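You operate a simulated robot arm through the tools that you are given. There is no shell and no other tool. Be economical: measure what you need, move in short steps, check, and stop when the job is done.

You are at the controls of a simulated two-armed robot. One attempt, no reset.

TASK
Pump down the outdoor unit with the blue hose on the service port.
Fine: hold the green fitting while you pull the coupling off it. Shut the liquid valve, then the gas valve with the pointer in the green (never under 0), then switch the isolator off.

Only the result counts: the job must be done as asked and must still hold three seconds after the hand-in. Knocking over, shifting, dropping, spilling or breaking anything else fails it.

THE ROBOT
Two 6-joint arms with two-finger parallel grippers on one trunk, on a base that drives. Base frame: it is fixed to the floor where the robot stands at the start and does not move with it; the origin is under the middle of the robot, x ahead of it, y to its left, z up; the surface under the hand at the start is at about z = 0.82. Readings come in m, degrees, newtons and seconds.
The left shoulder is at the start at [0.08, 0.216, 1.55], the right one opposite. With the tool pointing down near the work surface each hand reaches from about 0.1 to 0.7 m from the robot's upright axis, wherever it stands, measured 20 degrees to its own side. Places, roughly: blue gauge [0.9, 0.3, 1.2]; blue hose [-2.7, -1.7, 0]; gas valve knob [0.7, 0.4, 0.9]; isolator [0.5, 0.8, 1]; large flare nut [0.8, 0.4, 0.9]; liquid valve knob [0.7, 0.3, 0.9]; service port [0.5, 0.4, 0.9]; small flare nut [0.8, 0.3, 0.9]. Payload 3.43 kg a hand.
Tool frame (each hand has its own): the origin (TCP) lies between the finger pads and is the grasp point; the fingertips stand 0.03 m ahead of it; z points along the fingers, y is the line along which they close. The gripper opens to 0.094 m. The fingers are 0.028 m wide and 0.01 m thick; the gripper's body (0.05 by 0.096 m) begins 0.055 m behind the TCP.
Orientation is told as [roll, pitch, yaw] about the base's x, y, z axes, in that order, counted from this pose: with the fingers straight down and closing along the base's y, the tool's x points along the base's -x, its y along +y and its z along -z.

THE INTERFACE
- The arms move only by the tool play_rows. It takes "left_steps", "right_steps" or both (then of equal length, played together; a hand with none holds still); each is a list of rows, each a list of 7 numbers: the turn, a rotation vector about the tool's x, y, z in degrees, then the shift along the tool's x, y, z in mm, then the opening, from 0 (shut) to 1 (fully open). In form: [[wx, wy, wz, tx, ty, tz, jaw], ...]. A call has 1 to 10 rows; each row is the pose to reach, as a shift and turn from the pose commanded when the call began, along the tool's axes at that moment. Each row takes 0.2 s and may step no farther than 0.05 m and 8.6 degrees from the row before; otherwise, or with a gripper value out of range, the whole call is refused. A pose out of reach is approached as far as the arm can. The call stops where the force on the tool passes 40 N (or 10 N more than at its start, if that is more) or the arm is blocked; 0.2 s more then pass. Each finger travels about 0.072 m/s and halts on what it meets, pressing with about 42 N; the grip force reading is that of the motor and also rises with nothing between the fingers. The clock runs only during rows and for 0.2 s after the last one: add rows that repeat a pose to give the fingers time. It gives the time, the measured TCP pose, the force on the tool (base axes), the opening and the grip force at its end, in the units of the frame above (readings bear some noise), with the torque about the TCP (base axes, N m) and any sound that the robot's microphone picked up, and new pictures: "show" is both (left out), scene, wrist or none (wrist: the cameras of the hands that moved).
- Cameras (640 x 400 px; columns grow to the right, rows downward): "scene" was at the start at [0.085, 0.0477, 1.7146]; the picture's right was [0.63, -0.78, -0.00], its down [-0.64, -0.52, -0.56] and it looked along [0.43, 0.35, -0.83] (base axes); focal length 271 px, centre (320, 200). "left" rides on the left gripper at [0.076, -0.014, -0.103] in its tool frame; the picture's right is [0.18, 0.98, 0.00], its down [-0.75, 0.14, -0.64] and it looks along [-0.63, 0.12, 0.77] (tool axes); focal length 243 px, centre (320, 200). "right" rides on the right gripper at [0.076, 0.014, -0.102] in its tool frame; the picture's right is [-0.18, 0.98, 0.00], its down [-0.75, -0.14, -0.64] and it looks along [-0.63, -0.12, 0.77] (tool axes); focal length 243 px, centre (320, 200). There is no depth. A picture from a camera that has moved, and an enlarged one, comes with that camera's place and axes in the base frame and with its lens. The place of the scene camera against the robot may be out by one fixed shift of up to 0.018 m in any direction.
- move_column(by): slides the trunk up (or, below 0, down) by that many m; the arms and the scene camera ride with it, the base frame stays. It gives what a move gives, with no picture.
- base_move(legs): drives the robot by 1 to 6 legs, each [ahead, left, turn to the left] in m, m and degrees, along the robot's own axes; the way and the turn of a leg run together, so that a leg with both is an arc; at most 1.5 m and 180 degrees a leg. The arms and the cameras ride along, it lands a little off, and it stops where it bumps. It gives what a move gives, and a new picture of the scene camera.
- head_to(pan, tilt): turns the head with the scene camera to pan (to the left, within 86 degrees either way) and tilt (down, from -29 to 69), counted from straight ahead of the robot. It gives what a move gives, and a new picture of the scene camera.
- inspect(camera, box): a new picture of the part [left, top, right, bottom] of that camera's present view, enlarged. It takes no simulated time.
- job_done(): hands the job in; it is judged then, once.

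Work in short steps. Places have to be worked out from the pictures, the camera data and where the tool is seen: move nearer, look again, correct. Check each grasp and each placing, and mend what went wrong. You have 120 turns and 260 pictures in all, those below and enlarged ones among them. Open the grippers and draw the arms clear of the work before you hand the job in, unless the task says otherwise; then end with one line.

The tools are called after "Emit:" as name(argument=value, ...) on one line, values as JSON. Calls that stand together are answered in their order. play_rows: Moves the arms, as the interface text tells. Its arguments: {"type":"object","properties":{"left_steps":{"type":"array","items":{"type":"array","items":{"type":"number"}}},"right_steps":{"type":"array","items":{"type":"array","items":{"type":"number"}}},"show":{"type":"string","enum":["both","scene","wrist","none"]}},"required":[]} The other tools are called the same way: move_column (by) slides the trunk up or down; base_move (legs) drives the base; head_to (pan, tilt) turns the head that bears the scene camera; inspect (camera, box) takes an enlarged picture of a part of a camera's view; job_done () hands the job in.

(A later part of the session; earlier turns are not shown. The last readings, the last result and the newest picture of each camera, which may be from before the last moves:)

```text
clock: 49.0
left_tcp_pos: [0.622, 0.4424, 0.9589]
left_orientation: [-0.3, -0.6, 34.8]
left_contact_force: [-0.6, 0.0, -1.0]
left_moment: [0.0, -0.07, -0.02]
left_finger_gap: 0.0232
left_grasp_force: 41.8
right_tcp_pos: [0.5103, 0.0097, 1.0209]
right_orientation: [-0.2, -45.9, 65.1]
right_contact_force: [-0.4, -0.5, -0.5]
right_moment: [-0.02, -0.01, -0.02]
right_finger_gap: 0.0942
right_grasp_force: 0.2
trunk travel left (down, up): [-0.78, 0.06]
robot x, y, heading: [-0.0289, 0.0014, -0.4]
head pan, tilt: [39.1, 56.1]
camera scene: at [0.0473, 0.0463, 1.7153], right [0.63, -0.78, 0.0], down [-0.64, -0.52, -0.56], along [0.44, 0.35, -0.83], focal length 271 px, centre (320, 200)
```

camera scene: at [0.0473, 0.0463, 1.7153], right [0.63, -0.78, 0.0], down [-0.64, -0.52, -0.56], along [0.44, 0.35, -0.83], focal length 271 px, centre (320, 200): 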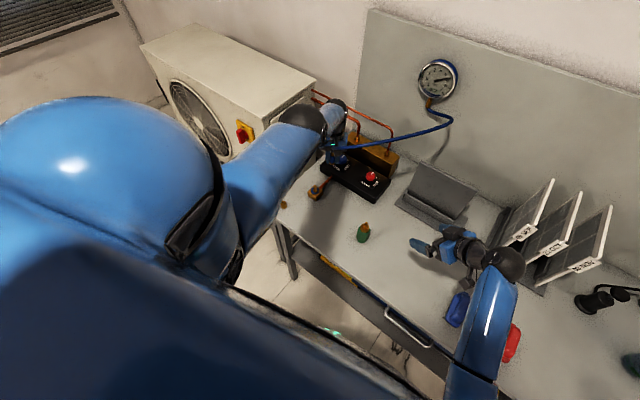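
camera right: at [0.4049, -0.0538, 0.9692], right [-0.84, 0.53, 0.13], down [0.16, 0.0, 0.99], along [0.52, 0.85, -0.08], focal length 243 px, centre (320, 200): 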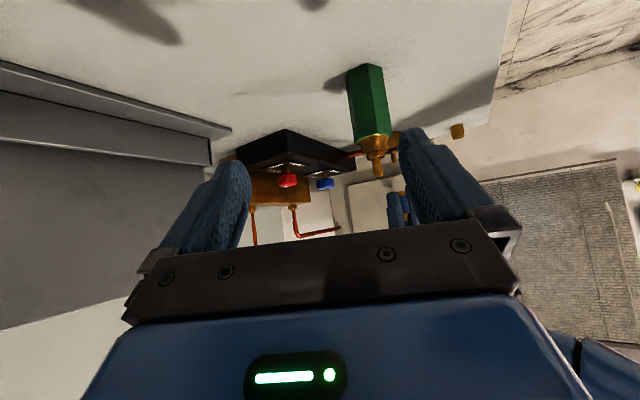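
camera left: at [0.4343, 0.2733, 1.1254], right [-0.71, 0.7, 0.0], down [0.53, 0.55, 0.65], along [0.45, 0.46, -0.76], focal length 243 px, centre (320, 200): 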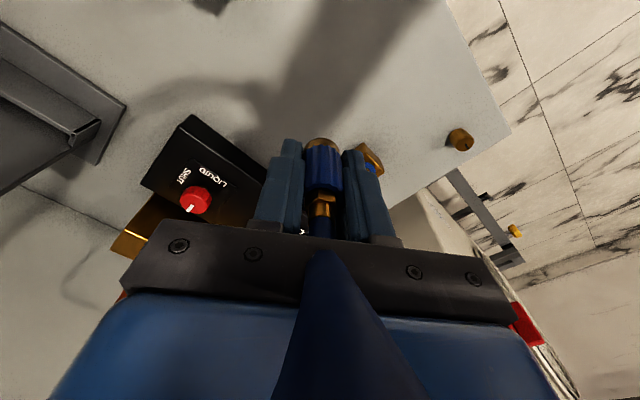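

The left arm has flipped into its cramped elbow-high branch, as the right one did with yaw turned the wrong way. I drive back 0.10 m, off the valve box, and will then turn the left yaw to the negative side.

Emit:
base_move(legs=[[-0.1, 0, 0]])

Emit:
play_rows(left_steps=[[0, 0, 8, 0, 0, 0, 0.1], [0, 0, 16, 0, 0, 0, 0.1], [0, 0, 24, 0, 0, 0, 0.1], [0, 0, 32, 0, 0, 0, 0.1], [0, 0, 40, 0, 0, 0, 0.1], [0, 0, 48, 0, 0, 0, 0.1], [0, 0, 56, 0, 0, 0, 0.1], [0, 0, 64, 0, 0, 0, 0.1]], show="scene")

```text
clock: 50.1
left_tcp_pos: [0.5347, 0.4428, 0.9485]
left_orientation: [0.1, 0.0, 34.8]
left_contact_force: [0.1, 0.2, -1.7]
left_moment: [0.0, 0.01, -0.02]
left_finger_gap: 0.0231
left_grasp_force: 41.9
right_tcp_pos: [0.4227, 0.0101, 1.0137]
right_orientation: [0.8, -45.5, 64.5]
right_contact_force: [0.8, 0.6, -0.8]
right_moment: [0.02, 0.03, 0.04]
right_finger_gap: 0.0939
right_grasp_force: 0.0
trunk travel left (down, up): [-0.78, 0.06]
robot x, y, heading: [-0.1298, -0.001, -0.1]
head pan, tilt: [39.1, 56.1]
camera scene: at [-0.0289, 0.0473, 1.7136], right [0.63, -0.78, 0.0], down [-0.65, -0.52, -0.55], along [0.43, 0.35, -0.83], focal length 271 px, centre (320, 200)
```

scene: 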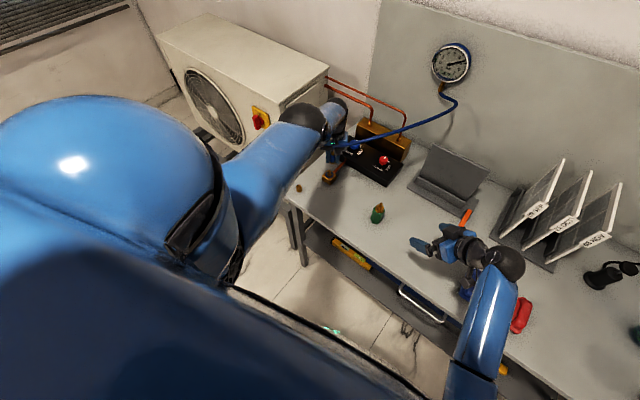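

```text
clock: 51.9
left_tcp_pos: [0.5299, 0.4426, 0.9527]
left_orientation: [0.1, -0.1, -29.3]
left_contact_force: [-0.1, 1.2, -0.6]
left_moment: [0.03, 0.03, -0.01]
left_finger_gap: 0.0229
left_grasp_force: 42.4
right_tcp_pos: [0.4179, 0.0094, 1.0171]
right_orientation: [0.3, -45.9, 64.8]
right_contact_force: [-0.2, -0.1, 0.6]
right_moment: [-0.01, 0.0, -0.03]
right_finger_gap: 0.0939
right_grasp_force: 0.1
trunk travel left (down, up): [-0.78, 0.06]
robot x, y, heading: [-0.1259, 0.0005, -0.1]
head pan, tilt: [39.1, 56.1]
camera scene: at [-0.0405, 0.0466, 1.7145], right [0.63, -0.78, 0.0], down [-0.65, -0.52, -0.56], along [0.43, 0.35, -0.83], focal length 271 px, centre (320, 200)
```

scene: 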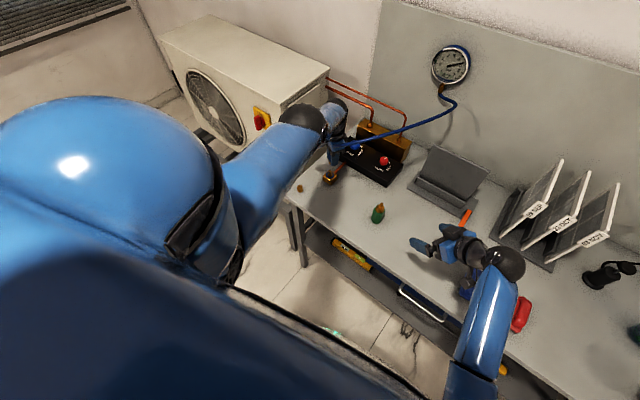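

The yaw turned freely with no reach complaint. I test whether the arm now follows a plain move back and up.

Emit:
play_rows(left_steps=[[0, 0, 0, 20, 0, -10, 0.1], [0, 0, 0, 40, 0, -20, 0.1], [0, 0, 0, 60, 0, -30, 0.1], [0, 0, 0, 80, 0, -30, 0.1]], show="scene")

```text
clock: 52.9
left_tcp_pos: [0.503, 0.5074, 0.9617]
left_orientation: [0.1, -0.2, -29.2]
left_contact_force: [-0.1, -0.3, 0.3]
left_moment: [-0.01, -0.01, 0.0]
left_finger_gap: 0.0228
left_grasp_force: 41.5
left hand out of reach, approached as far as the arm can: row 1, 2, 3, 4
right_tcp_pos: [0.4174, 0.0109, 1.0181]
right_orientation: [0.3, -45.8, 64.9]
right_contact_force: [-0.1, 0.7, 0.0]
right_moment: [0.01, 0.01, 0.0]
right_finger_gap: 0.0941
right_grasp_force: 0.1
trunk travel left (down, up): [-0.78, 0.06]
robot x, y, heading: [-0.1248, -0.0035, -0.3]
head pan, tilt: [39.1, 56.1]
camera scene: at [-0.0411, 0.0474, 1.7146], right [0.63, -0.78, 0.0], down [-0.65, -0.52, -0.56], along [0.43, 0.35, -0.83], focal length 271 px, centre (320, 200)
```

scene: 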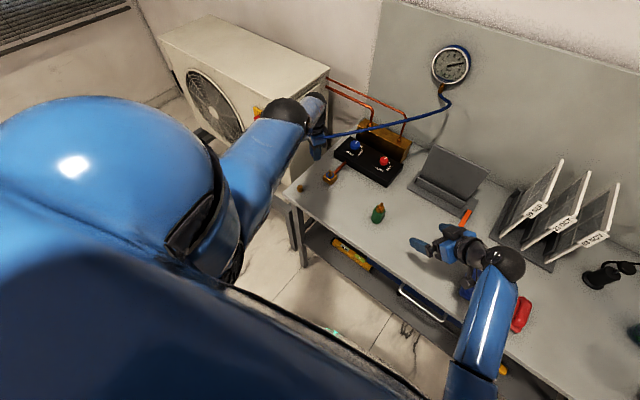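

The hand slides on a constant radius, which is the same folded-elbow limit the right arm had. Going lower released it then. Here it is clear of the port by 6 cm, so I go down 60 mm and then back.

Emit:
play_rows(left_steps=[[0, 0, 0, 0, 0, 15, 0.1], [0, 0, 0, 0, 0, 30, 0.1], [0, 0, 0, 5, 0, 45, 0.1], [0, 0, 0, 20, 0, 55, 0.1], [0, 0, 0, 40, 0, 55, 0.1], [0, 0, 0, 60, 0, 55, 0.1]], show="scene")

```text
clock: 54.3
left_tcp_pos: [0.4523, 0.5377, 0.9054]
left_orientation: [0.1, -0.1, -29.1]
left_contact_force: [-0.4, 0.2, 0.3]
left_moment: [0.02, 0.0, 0.01]
left_finger_gap: 0.023
left_grasp_force: 41.0
left hand out of reach, approached as far as the arm can: row 1, 2, 3, 4, 5, 6
right_tcp_pos: [0.4168, 0.0092, 1.0167]
right_orientation: [0.1, -45.8, 64.9]
right_contact_force: [0.7, 0.5, 0.4]
right_moment: [0.02, -0.02, -0.02]
right_finger_gap: 0.0941
right_grasp_force: 0.1
trunk travel left (down, up): [-0.78, 0.06]
robot x, y, heading: [-0.1284, -0.0029, -0.3]
head pan, tilt: [39.1, 56.1]
camera scene: at [-0.0412, 0.0472, 1.7146], right [0.63, -0.78, 0.0], down [-0.65, -0.52, -0.56], along [0.43, 0.35, -0.83], focal length 271 px, centre (320, 200)
```

scene: 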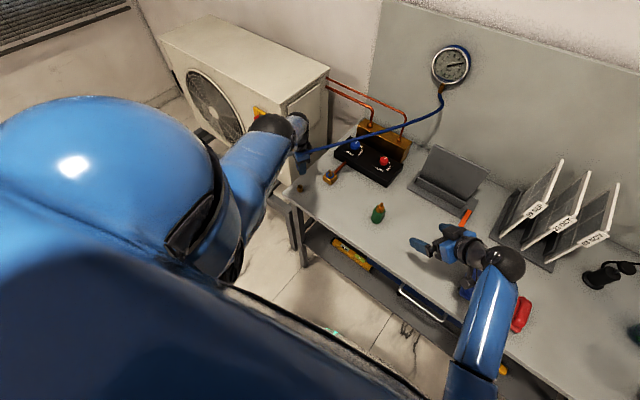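

It now follows. I raise the trunk by its last 0.06 m for more freedom, then lower and draw back again.

Emit:
move_column(by=0.06)

Emit:
play_rows(left_steps=[[0, 0, 0, 10, 0, 15, 0.1], [0, 0, 0, 25, 0, 30, 0.1], [0, 0, 0, 40, 0, 40, 0.1], [0, 0, 0, 60, 0, 45, 0.1], [0, 0, 0, 80, 0, 45, 0.1], [0, 0, 0, 100, 0, 45, 0.1]], show="scene")

```text
clock: 55.3
left_tcp_pos: [0.4521, 0.5366, 0.9652]
left_orientation: [0.1, -0.2, -29.2]
left_contact_force: [-0.7, -0.1, -1.3]
left_moment: [-0.03, -0.02, -0.01]
left_finger_gap: 0.0228
left_grasp_force: 41.7
right_tcp_pos: [0.419, 0.0091, 1.0772]
right_orientation: [0.2, -45.8, 64.9]
right_contact_force: [-0.1, 0.0, -0.3]
right_moment: [-0.02, -0.03, 0.0]
right_finger_gap: 0.0938
right_grasp_force: 0.2
trunk travel left (down, up): [-0.84, 0.0]
robot x, y, heading: [-0.1239, -0.0031, -0.1]
head pan, tilt: [39.1, 56.1]
```

```text
clock: 56.7
left_tcp_pos: [0.3629, 0.5859, 0.9202]
left_orientation: [0.0, -0.2, -29.1]
left_contact_force: [0.1, 0.6, 0.0]
left_moment: [-0.03, 0.0, 0.0]
left_finger_gap: 0.023
left_grasp_force: 42.1
left hand out of reach, approached as far as the arm can: row 1, 2, 3
right_tcp_pos: [0.4154, 0.0099, 1.0784]
right_orientation: [0.2, -45.8, 65.0]
right_contact_force: [-0.1, -0.2, -0.1]
right_moment: [-0.01, 0.02, 0.0]
right_finger_gap: 0.0939
right_grasp_force: 0.0
trunk travel left (down, up): [-0.84, 0.0]
robot x, y, heading: [-0.1283, 0.0001, -0.2]
head pan, tilt: [39.1, 56.1]
camera scene: at [-0.0419, 0.0469, 1.7747], right [0.63, -0.78, 0.0], down [-0.65, -0.52, -0.56], along [0.43, 0.35, -0.83], focal length 271 px, centre (320, 200)
```

scene: 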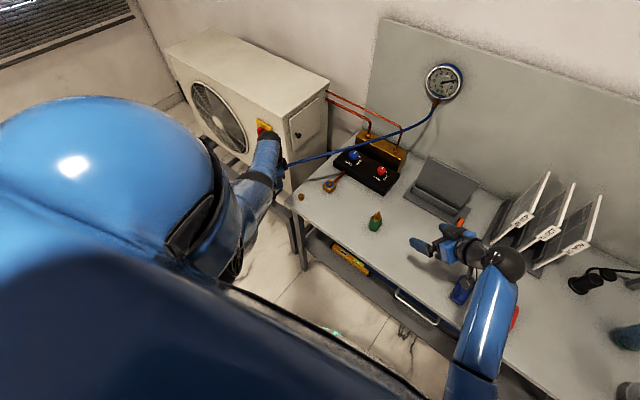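

Back in the natural branch. Now the base goes forward 0.105 m; the left hand passes at y ≈ 0.586, clear of the cap and port.

Emit:
base_move(legs=[[0.105, 0, 0]])

Emit:
play_rows(left_steps=[[0, 0, 0, -15, -20, -10, 0.1], [0, 0, 0, -20, -45, -20, 0.1], [0, 0, 0, -20, -70, -25, 0.1], [0, 0, 0, -20, -90, -25, 0.1]], show="both")

```text
clock: 57.9
left_tcp_pos: [0.4616, 0.5863, 0.9232]
left_orientation: [0.3, -0.5, -28.9]
left_contact_force: [-0.4, -0.3, -0.4]
left_moment: [0.01, -0.02, 0.03]
left_finger_gap: 0.023
left_grasp_force: 42.2
right_tcp_pos: [0.5135, 0.0094, 1.0811]
right_orientation: [-0.3, -45.8, 65.3]
right_contact_force: [-1.2, 0.7, -0.6]
right_moment: [-0.01, -0.02, -0.06]
right_finger_gap: 0.094
right_grasp_force: 0.0
trunk travel left (down, up): [-0.84, 0.0]
robot x, y, heading: [-0.0225, -0.003, 0.1]
head pan, tilt: [39.1, 56.1]
camera scene: at [0.0506, 0.0463, 1.7753], right [0.63, -0.78, 0.0], down [-0.64, -0.52, -0.56], along [0.44, 0.35, -0.83], focal length 271 px, centre (320, 200)
```

scene: 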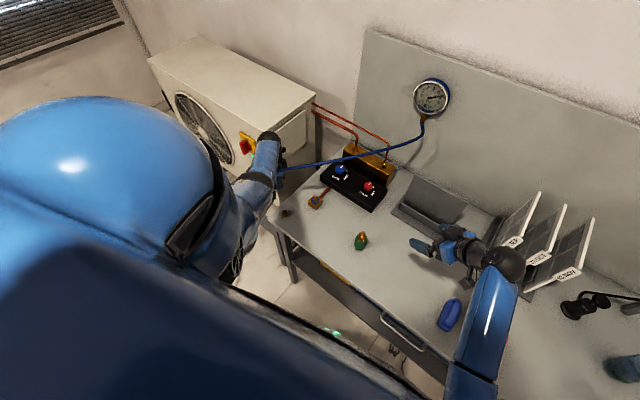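

```text
clock: 58.9
left_tcp_pos: [0.4427, 0.4972, 0.9442]
left_orientation: [0.1, -0.1, -28.9]
left_contact_force: [0.0, 0.1, -0.5]
left_moment: [0.02, 0.01, 0.03]
left_finger_gap: 0.0228
left_grasp_force: 41.6
right_tcp_pos: [0.5224, 0.01, 1.0755]
right_orientation: [0.4, -45.6, 64.8]
right_contact_force: [0.4, 0.3, -0.9]
right_moment: [0.0, 0.0, 0.01]
right_finger_gap: 0.0942
right_grasp_force: 0.0
trunk travel left (down, up): [-0.84, 0.0]
robot x, y, heading: [-0.024, 0.0, -0.2]
head pan, tilt: [39.1, 56.1]
camera scene: at [0.0657, 0.0463, 1.7744], right [0.63, -0.78, 0.0], down [-0.65, -0.52, -0.56], along [0.43, 0.35, -0.83], focal length 271 px, centre (320, 200)
camera left: at [0.3697, 0.5206, 1.0461], right [0.32, 0.95, 0.0], down [0.73, -0.24, 0.64], along [0.61, -0.2, -0.77], focal length 243 px, centre (320, 200)
```

scene: 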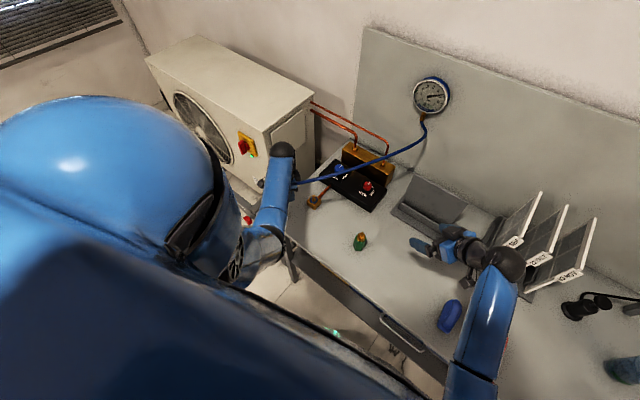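
left: 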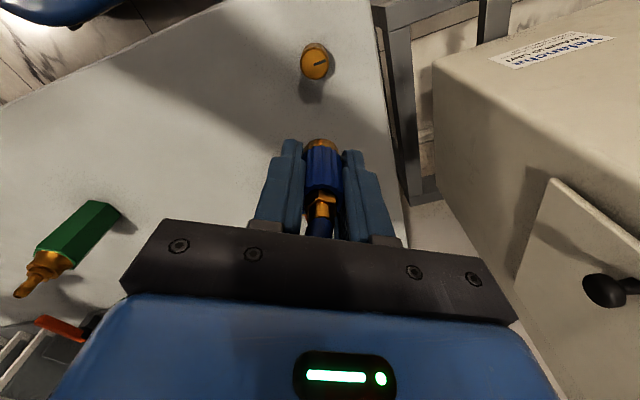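

Working properly now. I bring the coupling over the port (TCP about [0.526, 0.444]) at z ≈ 0.955 and check with both cameras.

Emit:
play_rows(left_steps=[[0, 0, 0, -25, -2, -8, 0.1], [0, 0, 0, -50, -4, -11, 0.1], [0, 0, 0, -75, -6, -11, 0.1], [0, 0, 0, -99, -6, -11, 0.1], [0, 0, 0, -99, -6, -11, 0.1]], show="none")

Emit:
inspect(camera="left", box=[260, 90, 380, 210])

Emit:
inspect(camera="right", box=[240, 80, 560, 280])

Emit:
inspect(camera="scene", box=[270, 140, 350, 220])

```text
clock: 60.1
left_tcp_pos: [0.526, 0.4417, 0.9552]
left_orientation: [0.0, -0.1, -29.0]
left_contact_force: [0.1, 0.5, -1.3]
left_moment: [0.01, 0.04, 0.0]
left_finger_gap: 0.0226
left_grasp_force: 42.5
right_tcp_pos: [0.5207, 0.0104, 1.0768]
right_orientation: [0.2, -45.9, 64.9]
right_contact_force: [0.8, 0.3, -0.7]
right_moment: [-0.05, 0.01, 0.01]
right_finger_gap: 0.0941
right_grasp_force: 0.0
trunk travel left (down, up): [-0.84, 0.0]
robot x, y, heading: [-0.0242, -0.0034, -0.1]
head pan, tilt: [39.1, 56.1]
```

```text
3.33 times, centred on (320, 150) of left
camera zoom: at [0.4523, 0.4662, 1.0575], right [0.32, 0.95, 0.0], down [0.73, -0.24, 0.64], along [0.61, -0.2, -0.77], focal length 809 px, centre (320, 367)
```

zoom: 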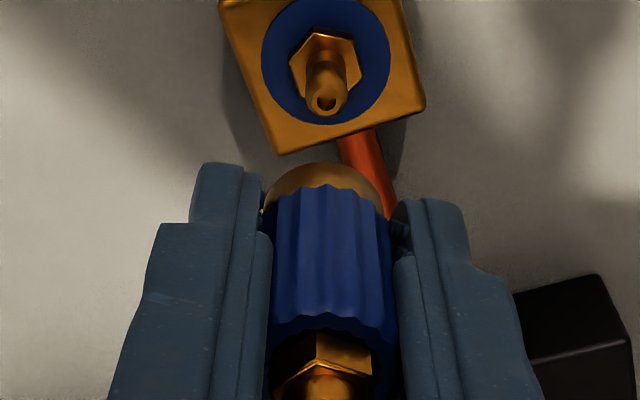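

```text
2.00 times, centred on (400, 180) of right
camera zoom: at [0.455, -0.0995, 1.0927], right [-0.84, 0.53, 0.14], down [0.16, 0.0, 0.99], along [0.52, 0.85, -0.08], focal length 485 px, centre (160, 240)
```

zoom: 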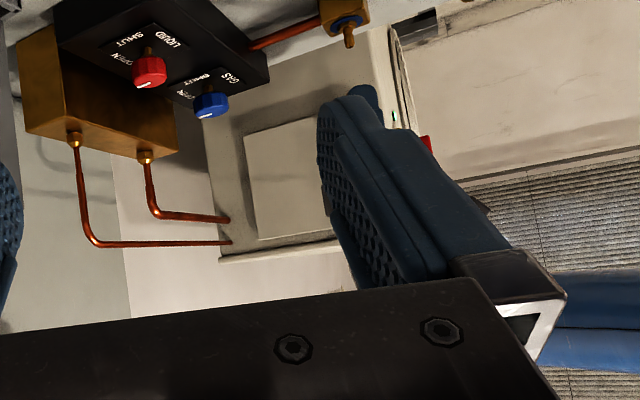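

```text
5.00 times, centred on (310, 180) of scene
camera zoom: at [0.0625, 0.0465, 1.7746], right [0.63, -0.78, 0.0], down [-0.65, -0.52, -0.56], along [0.43, 0.35, -0.83], focal length 1354 px, centre (370, 300)
```

zoom: 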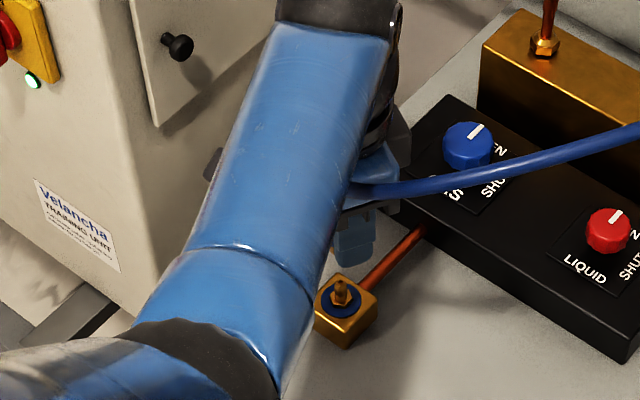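

Left view: lateral alignment good to ~1 mm. By my estimate the hand should go ~4 mm further forward. I place the right hand back at its earlier viewing spot to confirm.

Emit:
play_rows(left_steps=[[0, 0, 0, -2, 0, 0, 0.1], [0, 0, 0, -4, 0, 0, 0.1], [0, 0, 0, -4, 0, 0, 0.1], [0, 0, 0, -4, 0, 0, 0.1], [0, 0, 0, -4, 0, 0, 0.1]], right_steps=[[0, 0, 0, 15, 25, 20, 1], [0, 0, 0, 30, 50, 40, 1], [0, 0, 0, 45, 75, 60, 1], [0, 0, 0, 60, 100, 80, 1], [0, 0, 0, 75, 126, 100, 1]], show="none")

Emit:
inspect(camera="right", box=[320, 100, 460, 240])

```text
clock: 61.3
left_tcp_pos: [0.5284, 0.442, 0.9564]
left_orientation: [0.0, -0.2, -29.0]
left_contact_force: [-0.4, -0.4, -0.6]
left_moment: [0.0, -0.01, -0.01]
left_finger_gap: 0.0227
left_grasp_force: 42.1
right_tcp_pos: [0.4139, 0.0785, 0.9534]
right_orientation: [0.2, -45.8, 64.9]
right_contact_force: [-0.7, 0.5, 0.0]
right_moment: [-0.02, 0.01, 0.03]
right_finger_gap: 0.0942
right_grasp_force: 0.1
trunk travel left (down, up): [-0.84, 0.0]
robot x, y, heading: [-0.0234, -0.0021, -0.1]
head pan, tilt: [39.1, 56.1]
```

```text
2.86 times, centred on (390, 170) of right
camera zoom: at [0.3485, -0.0309, 0.9689], right [-0.84, 0.53, 0.13], down [0.16, 0.0, 0.99], along [0.52, 0.85, -0.08], focal length 693 px, centre (120, 286)
```

zoom: 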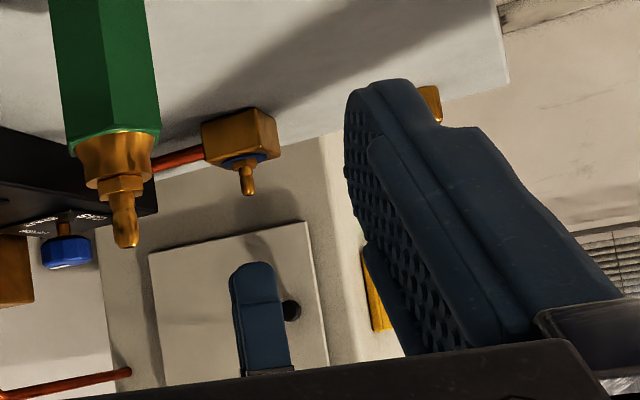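

The left finger hides the coupling from here, but the finger centreline fits my estimate to within 2–3 mm. I descend to just above the nipple and look with the left camera.

Emit:
play_rows(left_steps=[[0, 0, 0, -1, 0, 12, 0.1], [0, 0, 0, -1, 0, 25, 0.1], [0, 0, 0, -1, 0, 38, 0.1], [0, 0, 0, -1, 0, 44, 0.1], [0, 0, 0, -1, 0, 44, 0.1]], show="none")

Emit:
inspect(camera="left", box=[260, 90, 380, 210])

Emit:
inspect(camera="right", box=[340, 120, 410, 200])

```text
clock: 62.5
left_tcp_pos: [0.5302, 0.4429, 0.9126]
left_orientation: [0.0, -0.2, -29.0]
left_contact_force: [-0.1, -0.2, -0.3]
left_moment: [0.01, 0.02, -0.02]
left_finger_gap: 0.0231
left_grasp_force: 42.1
right_tcp_pos: [0.4139, 0.0786, 0.9528]
right_orientation: [0.3, -45.7, 64.9]
right_contact_force: [-0.7, -0.4, 0.6]
right_moment: [0.02, 0.04, 0.0]
right_finger_gap: 0.0939
right_grasp_force: 0.1
trunk travel left (down, up): [-0.84, 0.0]
robot x, y, heading: [-0.0219, -0.0029, -0.1]
head pan, tilt: [39.1, 56.1]
```

```text
3.33 times, centred on (320, 150) of left
camera zoom: at [0.4566, 0.4658, 1.0139], right [0.32, 0.95, 0.0], down [0.73, -0.24, 0.64], along [0.61, -0.2, -0.76], focal length 809 px, centre (320, 367)
```

zoom: 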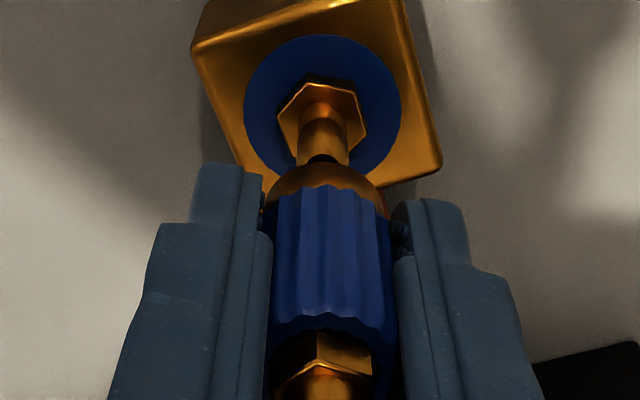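

```text
5.00 times, centred on (375, 160) of right
camera zoom: at [0.3493, -0.031, 0.9692], right [-0.84, 0.53, 0.13], down [0.16, 0.0, 0.99], along [0.52, 0.85, -0.08], focal length 1213 px, centre (45, 400)
```

zoom: 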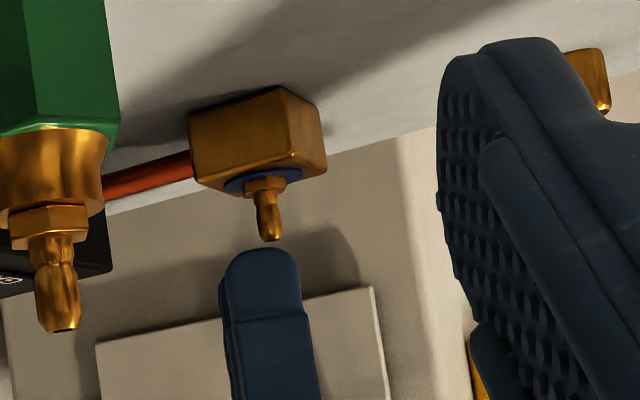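

Reworking the projections: the nipple is at about 8 mm and the coupling at about 5 mm behind the TCP, so I come back 3 mm. Then I press down gently and watch the force.

Emit:
play_rows(left_steps=[[0, 0, 0, 3, 0, 0, 0.1], [0, 0, 0, 3, 0, 4, 0.1], [0, 0, 0, 3, 0, 8, 0.1], [0, 0, 0, 3, 0, 12, 0.1], [0, 0, 0, 3, 0, 15, 0.1]], show="none")

Emit:
inspect(camera="left", box=[260, 90, 380, 210])

Emit:
inspect(camera="right", box=[340, 120, 410, 200])

```text
clock: 63.7
left_tcp_pos: [0.5264, 0.4435, 0.8967]
left_orientation: [0.1, -0.2, -29.0]
left_contact_force: [-1.6, -0.5, -0.5]
left_moment: [-0.04, 0.03, -0.01]
left_finger_gap: 0.0229
left_grasp_force: 42.2
right_tcp_pos: [0.4134, 0.0778, 0.9528]
right_orientation: [0.2, -45.9, 64.9]
right_contact_force: [1.3, -0.4, -0.4]
right_moment: [-0.02, 0.01, -0.01]
right_finger_gap: 0.094
right_grasp_force: 0.1
trunk travel left (down, up): [-0.84, 0.0]
robot x, y, heading: [-0.0216, -0.0005, -0.0]
head pan, tilt: [39.1, 56.1]
```

```text
3.33 times, centred on (320, 150) of left
camera zoom: at [0.4527, 0.4675, 0.9994], right [0.32, 0.95, 0.0], down [0.73, -0.24, 0.64], along [0.61, -0.2, -0.76], focal length 809 px, centre (320, 367)
```

zoom: 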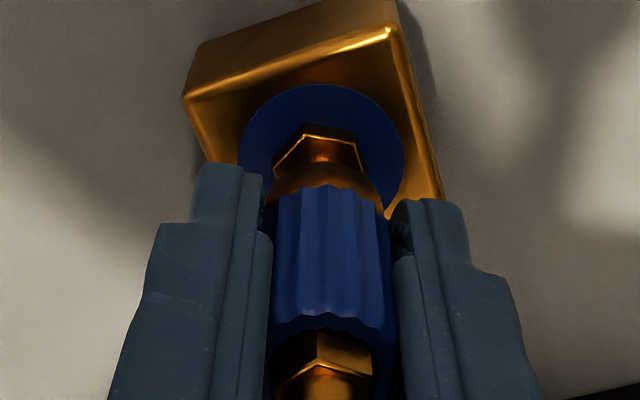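

```text
5.00 times, centred on (375, 160) of right
camera zoom: at [0.3489, -0.0311, 0.9693], right [-0.84, 0.53, 0.13], down [0.16, 0.0, 0.99], along [0.52, 0.85, -0.08], focal length 1213 px, centre (45, 400)
```

zoom: 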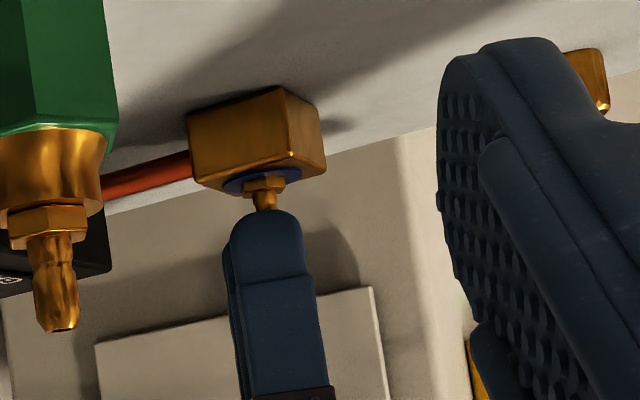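

No contact force while the nipple enters the coupling. I push on down to seat it (expected at TCP z ≈ 0.883).

Emit:
play_rows(left_steps=[[0, 0, 0, 0, 0, 4, 0.1], [0, 0, 0, 0, 0, 8, 0.1], [0, 0, 0, 0, 0, 12, 0.1], [0, 0, 0, 0, 0, 15, 0.1], [0, 0, 0, 0, 0, 18, 0.1]], show="none")

Emit:
inspect(camera="left", box=[260, 90, 380, 210])

Emit:
inspect(camera="right", box=[340, 120, 410, 200])

```text
clock: 64.9
left_tcp_pos: [0.5263, 0.4432, 0.8848]
left_orientation: [0.6, -0.5, -29.0]
left_contact_force: [-3.0, 2.4, 34.9]
left_moment: [-0.42, 0.54, 0.19]
left_finger_gap: 0.0232
left_grasp_force: 42.3
right_tcp_pos: [0.4102, 0.0767, 0.957]
right_orientation: [0.0, -46.0, 65.1]
right_contact_force: [-0.8, -0.3, 0.1]
right_moment: [-0.03, -0.04, 0.01]
right_finger_gap: 0.094
right_grasp_force: 0.0
trunk travel left (down, up): [-0.84, 0.0]
robot x, y, heading: [-0.0217, 0.0006, 0.1]
head pan, tilt: [39.1, 56.1]
```

```text
3.33 times, centred on (320, 150) of left
camera zoom: at [0.4514, 0.4664, 0.9865], right [0.32, 0.95, 0.01], down [0.72, -0.25, 0.65], along [0.62, -0.2, -0.76], focal length 809 px, centre (320, 367)
```

zoom: 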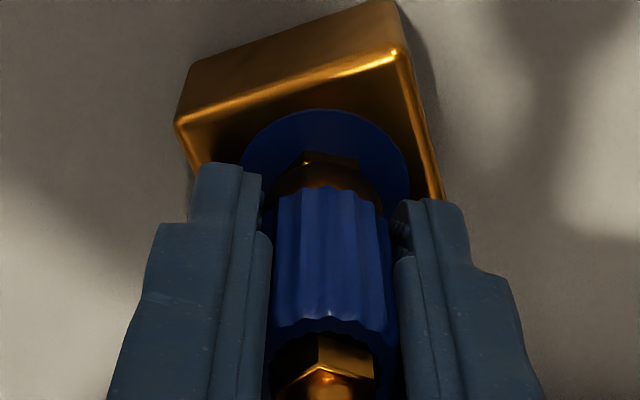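

```text
5.00 times, centred on (375, 160) of right
camera zoom: at [0.3457, -0.033, 0.9711], right [-0.84, 0.53, 0.13], down [0.15, 0.0, 0.99], along [0.52, 0.85, -0.08], focal length 1213 px, centre (45, 400)
```

zoom: 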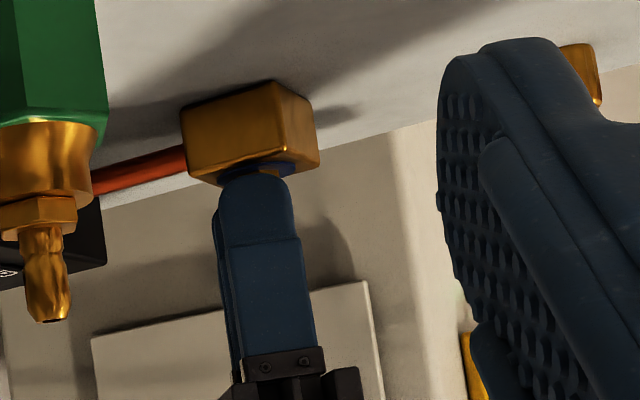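

35 N upward at z 0.885 matches the expected seat height. I press a touch more to make sure it latches, then relax to neutral.

Emit:
play_rows(left_steps=[[0, 0, 0, 0, 0, 1, 0.1], [0, 0, 0, 0, 0, 2, 0.1], [0, 0, 0, 0, 0, 2, 0.1]], show="none")

Emit:
play_rows(left_steps=[[0, 0, 0, 0, 0, -3, 0.1], [0, 0, 0, 0, 0, -6, 0.1], [0, 0, 0, 0, 0, -9, 0.1]], show="none")

Emit:
inspect(camera="scene", box=[390, 60, 460, 130])

```text
clock: 65.7
left_tcp_pos: [0.5266, 0.4444, 0.8825]
left_orientation: [0.6, -0.5, -29.0]
left_contact_force: [1.3, 5.6, 39.1]
left_moment: [-0.37, 0.32, 0.07]
left_finger_gap: 0.0229
left_grasp_force: 41.8
right_tcp_pos: [0.4117, 0.0759, 0.9546]
right_orientation: [0.0, -46.0, 65.0]
right_contact_force: [0.2, 0.3, 0.6]
right_moment: [0.01, 0.02, 0.0]
right_finger_gap: 0.0942
right_grasp_force: 0.1
trunk travel left (down, up): [-0.84, 0.0]
robot x, y, heading: [-0.0219, -0.0014, 0.1]
head pan, tilt: [39.1, 56.1]
```

```text
clock: 66.5
left_tcp_pos: [0.527, 0.4432, 0.8825]
left_orientation: [-0.2, -0.1, -29.1]
left_contact_force: [6.1, 7.0, -3.9]
left_moment: [0.09, -1.0, 0.25]
left_finger_gap: 0.023
left_grasp_force: 41.8
right_tcp_pos: [0.4155, 0.0792, 0.9523]
right_orientation: [0.3, -45.8, 64.8]
right_contact_force: [-0.2, 0.1, 0.6]
right_moment: [0.02, -0.03, 0.02]
right_finger_gap: 0.0942
right_grasp_force: 0.0
trunk travel left (down, up): [-0.84, 0.0]
robot x, y, heading: [-0.0237, -0.0002, 0.1]
head pan, tilt: [39.1, 56.1]
```

```text
5.71 times, centred on (425, 95) of scene
camera zoom: at [0.0642, 0.0484, 1.774], right [0.63, -0.78, 0.0], down [-0.65, -0.52, -0.56], along [0.43, 0.35, -0.83], focal length 1547 px, centre (-280, 800)
```

zoom: 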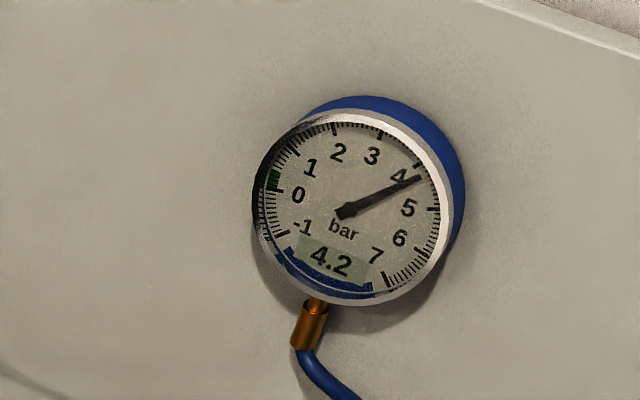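

It is latched: it stays at z 0.8825 under upward pull, and the gauge now reads 4.2 bar. I release the coupling and rise straight up.

Emit:
play_rows(left_steps=[[0, 0, 0, 0, 0, 0, 0.3], [0, 0, 0, 0, 0, 0, 0.5], [0, 0, 0, 0, 0, 0, 0.7], [0, 0, 0, 0, 0, -20, 0.7], [0, 0, 0, 0, 0, -40, 0.7], [0, 0, 0, 10, 0, -60, 0.7], [0, 0, 0, 40, 0, -70, 0.7], [0, 0, 0, 70, 20, -70, 0.7], [0, 0, 0, 100, 40, -70, 0.7]], show="both")

Emit:
inspect(camera="scene", box=[300, 130, 420, 220])

```text
clock: 68.5
left_tcp_pos: [0.4591, 0.5281, 0.9548]
left_orientation: [-0.1, -0.2, -29.1]
left_contact_force: [-0.2, 0.8, 0.5]
left_moment: [0.02, 0.02, 0.0]
left_finger_gap: 0.0655
left_grasp_force: 0.0
right_tcp_pos: [0.4156, 0.0791, 0.9536]
right_orientation: [0.2, -45.6, 64.9]
right_contact_force: [0.2, 0.7, 0.2]
right_moment: [0.02, 0.01, 0.01]
right_finger_gap: 0.0939
right_grasp_force: 0.0
trunk travel left (down, up): [-0.84, 0.0]
robot x, y, heading: [-0.0248, -0.0018, -0.0]
head pan, tilt: [39.1, 56.1]
camera scene: at [0.0625, 0.0482, 1.7745], right [0.63, -0.78, 0.0], down [-0.65, -0.52, -0.56], along [0.43, 0.35, -0.83], focal length 271 px, centre (320, 200)
camera left: at [0.3846, 0.5525, 1.0571], right [0.32, 0.95, 0.0], down [0.73, -0.24, 0.64], along [0.61, -0.2, -0.76], focal length 243 px, centre (320, 200)
```

scene: 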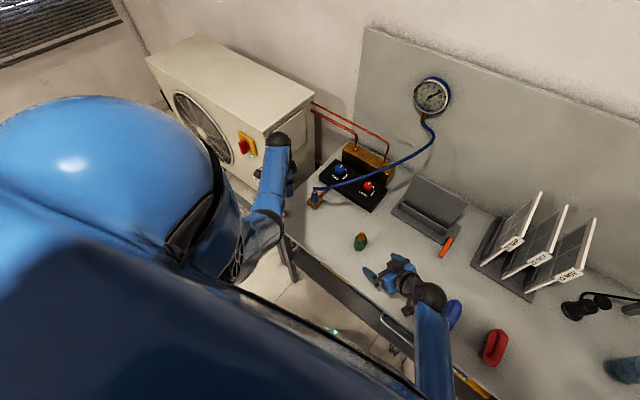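
left: 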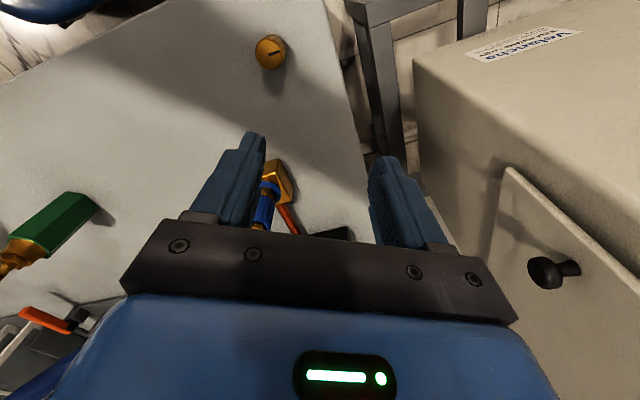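

```text
4.44 times, centred on (360, 175) of scene
camera zoom: at [0.0625, 0.0482, 1.7745], right [0.63, -0.78, 0.0], down [-0.65, -0.52, -0.56], along [0.43, 0.35, -0.83], focal length 1204 px, centre (142, 311)
```

zoom: 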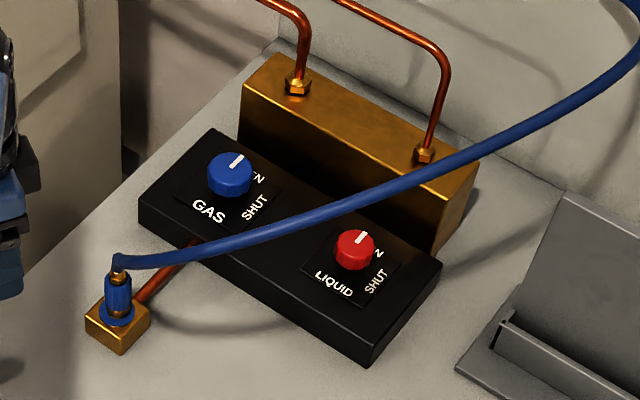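

The coupling holds on the port. The labels show OPEN to +x and SHUT to −y, so each knob needs a quarter turn clockwise from above. I'll work both knobs with the left hand; first I draw the hands back a little and drive 0.08 m forward.

Emit:
play_rows(left_steps=[[0, 0, 0, 20, 10, 0, 1], [0, 0, 0, 45, 20, 0, 1], [0, 0, 0, 45, 20, 0, 1]], right_steps=[[0, 0, 0, 0, -10, -30, 1], [0, 0, 0, 0, -20, -60, 1], [0, 0, 0, 0, -30, -90, 1]], show="none")

Emit:
base_move(legs=[[0.08, 0, 0]])

Emit:
inspect(camera="left", box=[0, 0, 640, 400])

```text
clock: 69.3
left_tcp_pos: [0.4281, 0.5665, 0.9555]
left_orientation: [0.1, -0.2, -29.1]
left_contact_force: [0.0, 0.6, 0.4]
left_moment: [-0.02, 0.0, 0.0]
left_finger_gap: 0.094
left_grasp_force: 0.0
right_tcp_pos: [0.4126, 0.0105, 1.0159]
right_orientation: [0.3, -45.9, 64.8]
right_contact_force: [0.5, 1.1, -0.8]
right_moment: [0.01, 0.0, 0.02]
right_finger_gap: 0.094
right_grasp_force: 0.0
trunk travel left (down, up): [-0.84, 0.0]
robot x, y, heading: [-0.0241, 0.0013, -0.3]
head pan, tilt: [39.1, 56.1]
```

```text
clock: 70.4
left_tcp_pos: [0.4995, 0.5671, 0.9595]
left_orientation: [0.3, -0.6, -29.0]
left_contact_force: [-1.0, -0.7, 0.2]
left_moment: [-0.02, -0.07, -0.01]
left_finger_gap: 0.094
left_grasp_force: 0.1
right_tcp_pos: [0.4828, 0.0106, 1.0192]
right_orientation: [-0.4, -46.1, 65.4]
right_contact_force: [-1.1, 0.9, 0.3]
right_moment: [0.0, -0.04, -0.06]
right_finger_gap: 0.0941
right_grasp_force: 0.0
trunk travel left (down, up): [-0.84, 0.0]
robot x, y, heading: [0.0563, -0.0016, -0.0]
head pan, tilt: [39.1, 56.1]
camera scene: at [0.125, 0.0462, 1.7755], right [0.63, -0.78, 0.01], down [-0.64, -0.52, -0.57], along [0.44, 0.35, -0.82], focal length 271 px, centre (320, 200)
```

scene: 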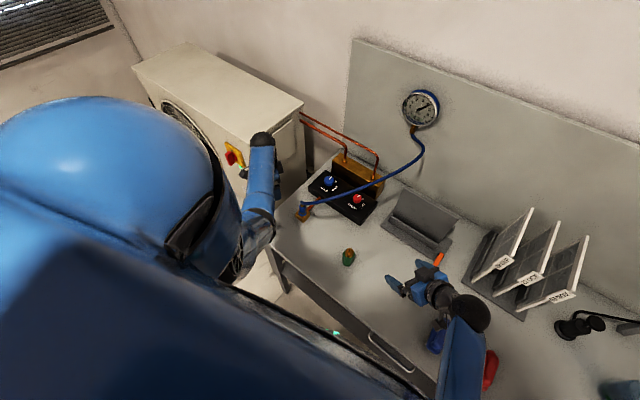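

```text
1.00 times, centred on (320, 200) of left (not enlarged: the box is as wide or as high as the picture)
camera zoom: at [0.4246, 0.5895, 1.0616], right [0.32, 0.95, 0.0], down [0.72, -0.24, 0.65], along [0.62, -0.2, -0.76], focal length 243 px, centre (320, 200)
```

zoom: 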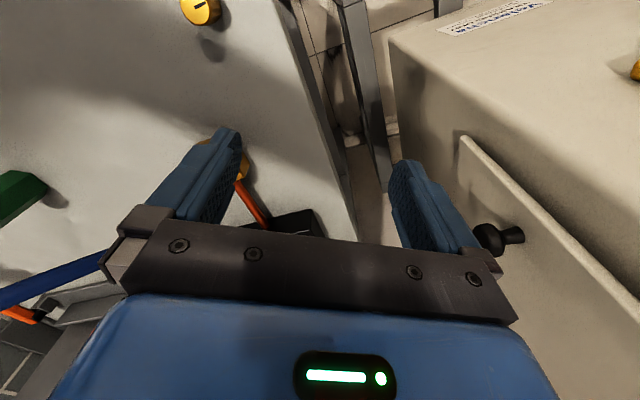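

The base stopped at x = 0.056. I carry the left hand, open and at z ≈ 1.0, to just short of the gas knob to measure both knobs.

Emit:
play_rows(left_steps=[[0, 0, -5, -10, 0, -20, 1], [0, 0, -11, -40, -15, -40, 1], [0, 0, -17, -70, -30, -40, 1], [0, 0, -23, -100, -47, -40, 1], [0, 0, -29, -127, -64, -40, 1], [0, 0, -29, -127, -64, -40, 1]], show="both")

```text
clock: 71.8
left_tcp_pos: [0.585, 0.4486, 0.9955]
left_orientation: [0.1, -0.2, 0.1]
left_contact_force: [-0.5, -1.1, 0.3]
left_moment: [-0.02, -0.03, -0.01]
left_finger_gap: 0.0939
left_grasp_force: 0.0
right_tcp_pos: [0.4906, 0.0091, 1.0166]
right_orientation: [0.2, -45.8, 65.0]
right_contact_force: [0.1, -0.8, 0.5]
right_moment: [0.02, 0.0, 0.01]
right_finger_gap: 0.0941
right_grasp_force: 0.2
trunk travel left (down, up): [-0.84, 0.0]
robot x, y, heading: [0.0535, -0.0012, -0.1]
head pan, tilt: [39.1, 56.1]
camera scene: at [0.1387, 0.046, 1.7747], right [0.63, -0.78, 0.0], down [-0.64, -0.52, -0.56], along [0.43, 0.35, -0.83], focal length 271 px, centre (320, 200)
camera left: at [0.5084, 0.4341, 1.0983], right [-0.18, 0.98, 0.0], down [0.75, 0.14, 0.64], along [0.63, 0.12, -0.76], focal length 243 px, centre (320, 200)
```

scene: 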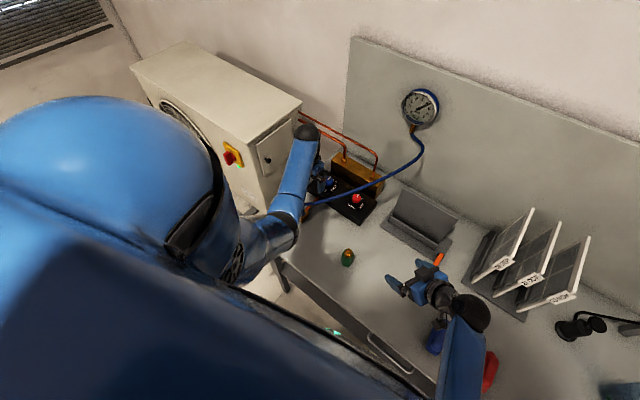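
left: 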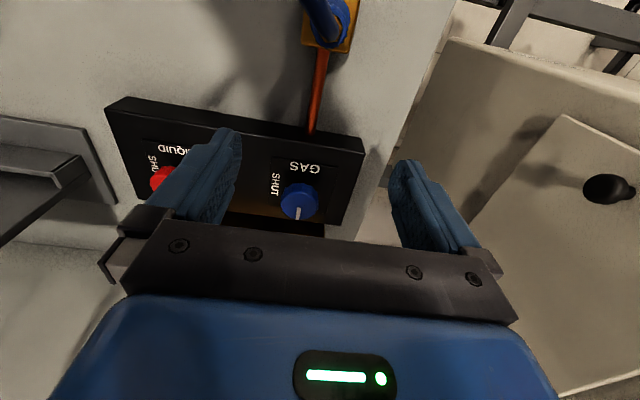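

Gas knob about [0.673, 0.443], liquid knob about [0.676, 0.306], tops near z 0.90. I move over the gas knob at z ≈ 0.965 with yaw +30° for a dry-run grip, so I can return here quickly later.

Emit:
play_rows(left_steps=[[0, 0, -8, -22, -2, 5, 1], [0, 0, -16, -45, -4, 10, 1], [0, 0, -24, -68, -6, 20, 1], [0, 0, -30, -83, -6, 30, 1], [0, 0, -30, -83, -6, 30, 1]], show="wrist")

```text
clock: 73.0
left_tcp_pos: [0.6692, 0.4418, 0.9668]
left_orientation: [-0.1, -0.1, 29.9]
left_contact_force: [-0.2, 0.1, 0.3]
left_moment: [-0.03, -0.07, 0.02]
left_finger_gap: 0.0942
left_grasp_force: 0.0
right_tcp_pos: [0.4926, 0.0095, 1.0162]
right_orientation: [0.3, -45.8, 64.9]
right_contact_force: [0.1, -0.2, -0.3]
right_moment: [-0.01, 0.05, 0.01]
right_finger_gap: 0.094
right_grasp_force: 0.1
trunk travel left (down, up): [-0.84, 0.0]
robot x, y, heading: [0.0582, -0.004, 0.3]
head pan, tilt: [39.1, 56.1]
camera left: at [0.6104, 0.3908, 1.0694], right [-0.65, 0.76, 0.0], down [0.58, 0.5, 0.64], along [0.49, 0.42, -0.77], focal length 243 px, centre (320, 200)
```

left: 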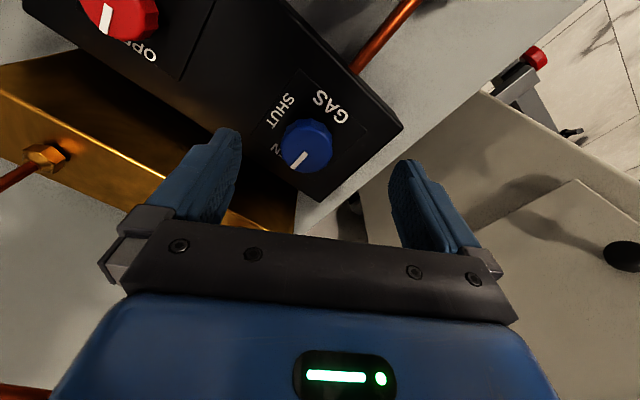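

Crossing the two views, the gas knob's top is lower and further than thought: about [0.690, 0.445], z ≈ 0.88. I correct, go lower and look again.

Emit:
play_rows(left_steps=[[0, 0, 0, -10, -4, 8, 0.9], [0, 0, 0, -20, -7.5, 20, 0.8], [0, 0, 0, -20, -7.5, 20, 0.8]], show="wrist")

```text
clock: 73.8
left_tcp_pos: [0.6797, 0.4403, 0.9545]
left_orientation: [0.0, -0.1, 30.0]
left_contact_force: [0.4, -0.2, -0.5]
left_moment: [-0.01, 0.02, 0.0]
left_finger_gap: 0.0754
left_grasp_force: 0.1
left hand out of reach, approached as far as the arm can: row 2, 3
right_tcp_pos: [0.4907, 0.0115, 1.015]
right_orientation: [0.2, -45.8, 64.9]
right_contact_force: [-0.2, 0.3, -0.5]
right_moment: [0.0, 0.01, -0.04]
right_finger_gap: 0.0941
right_grasp_force: 0.0
trunk travel left (down, up): [-0.84, 0.0]
robot x, y, heading: [0.0528, -0.0052, -0.0]
head pan, tilt: [39.1, 56.1]
camera left: at [0.62, 0.3891, 1.0575], right [-0.65, 0.76, 0.0], down [0.58, 0.5, 0.64], along [0.49, 0.42, -0.77], focal length 243 px, centre (320, 200)
```

left: 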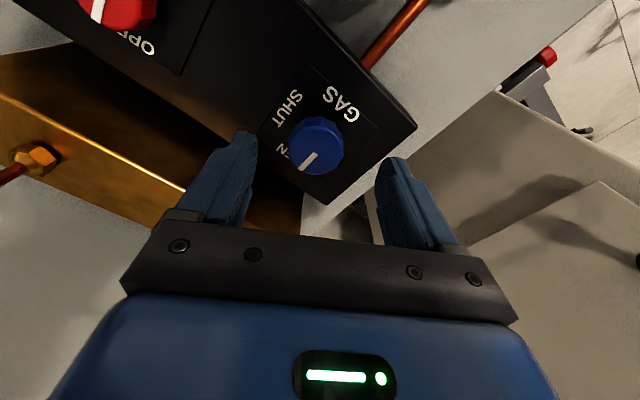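

The arm is at its far limit here. Rather than drive nearer the table, I raise the hand 80 mm and lower the trunk 0.10 m, which gives more reach.

Emit:
play_rows(left_steps=[[0, 0, 0, 0, 0, -20, 0.8], [0, 0, 0, 0, 0, -40, 0.8], [0, 0, 0, 0, 0, -60, 0.8], [0, 0, 0, 0, 0, -80, 0.8]], right_steps=[[0, 0, 0, -10, 0, -10, 1], [0, 0, 0, -20, 0, -20, 1], [0, 0, 0, -30, 0, -30, 1], [0, 0, 0, -40, 0, -40, 1]], show="none")

Emit:
move_column(by=-0.1)

Emit:
play_rows(left_steps=[[0, 0, 0, -10, -5, 0, 0.8], [0, 0, 0, -10, -5, 0, 0.8]], show="wrist")

```text
clock: 74.8
left_tcp_pos: [0.6798, 0.4404, 1.0347]
left_orientation: [-0.2, -0.1, 30.1]
left_contact_force: [-0.2, 0.1, 0.4]
left_moment: [0.01, 0.01, 0.0]
left_finger_gap: 0.0752
left_grasp_force: 0.1
right_tcp_pos: [0.4914, 0.0097, 1.0708]
right_orientation: [0.4, -45.7, 64.8]
right_contact_force: [-0.1, 0.7, -0.9]
right_moment: [0.05, -0.03, 0.0]
right_finger_gap: 0.0941
right_grasp_force: 0.0
trunk travel left (down, up): [-0.84, 0.0]
robot x, y, heading: [0.0536, 0.0024, -0.3]
head pan, tilt: [39.1, 56.1]
```

```text
clock: 76.1
left_tcp_pos: [0.6797, 0.4401, 0.9348]
left_orientation: [-0.1, -0.1, 30.0]
left_contact_force: [-0.6, 0.4, 0.5]
left_moment: [0.0, 0.02, 0.02]
left_finger_gap: 0.0753
left_grasp_force: 0.1
right_tcp_pos: [0.492, 0.0091, 0.9722]
right_orientation: [0.3, -45.6, 64.9]
right_contact_force: [0.5, 0.1, 0.4]
right_moment: [0.02, -0.01, -0.03]
right_finger_gap: 0.094
right_grasp_force: 0.0
trunk travel left (down, up): [-0.74, 0.1]
robot x, y, heading: [0.0539, -0.0028, -0.1]
head pan, tilt: [39.1, 56.1]
```

```text
clock: 76.7
left_tcp_pos: [0.6899, 0.4415, 0.9349]
left_orientation: [-0.1, 0.0, 30.0]
left_contact_force: [0.0, -0.6, 0.6]
left_moment: [0.01, 0.0, -0.01]
left_finger_gap: 0.0751
left_grasp_force: 0.0
right_tcp_pos: [0.4917, 0.0091, 0.9718]
right_orientation: [0.3, -45.6, 64.9]
right_contact_force: [0.8, 1.5, -0.1]
right_moment: [-0.01, -0.01, 0.01]
right_finger_gap: 0.094
right_grasp_force: 0.0
trunk travel left (down, up): [-0.74, 0.1]
robot x, y, heading: [0.0555, -0.002, -0.4]
head pan, tilt: [39.1, 56.1]
camera left: at [0.6318, 0.3892, 1.0364], right [-0.65, 0.76, 0.0], down [0.58, 0.5, 0.64], along [0.49, 0.42, -0.77], focal length 243 px, centre (320, 200)
```

left: 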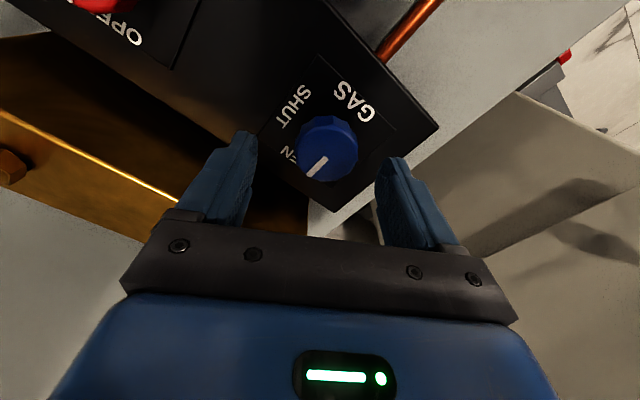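

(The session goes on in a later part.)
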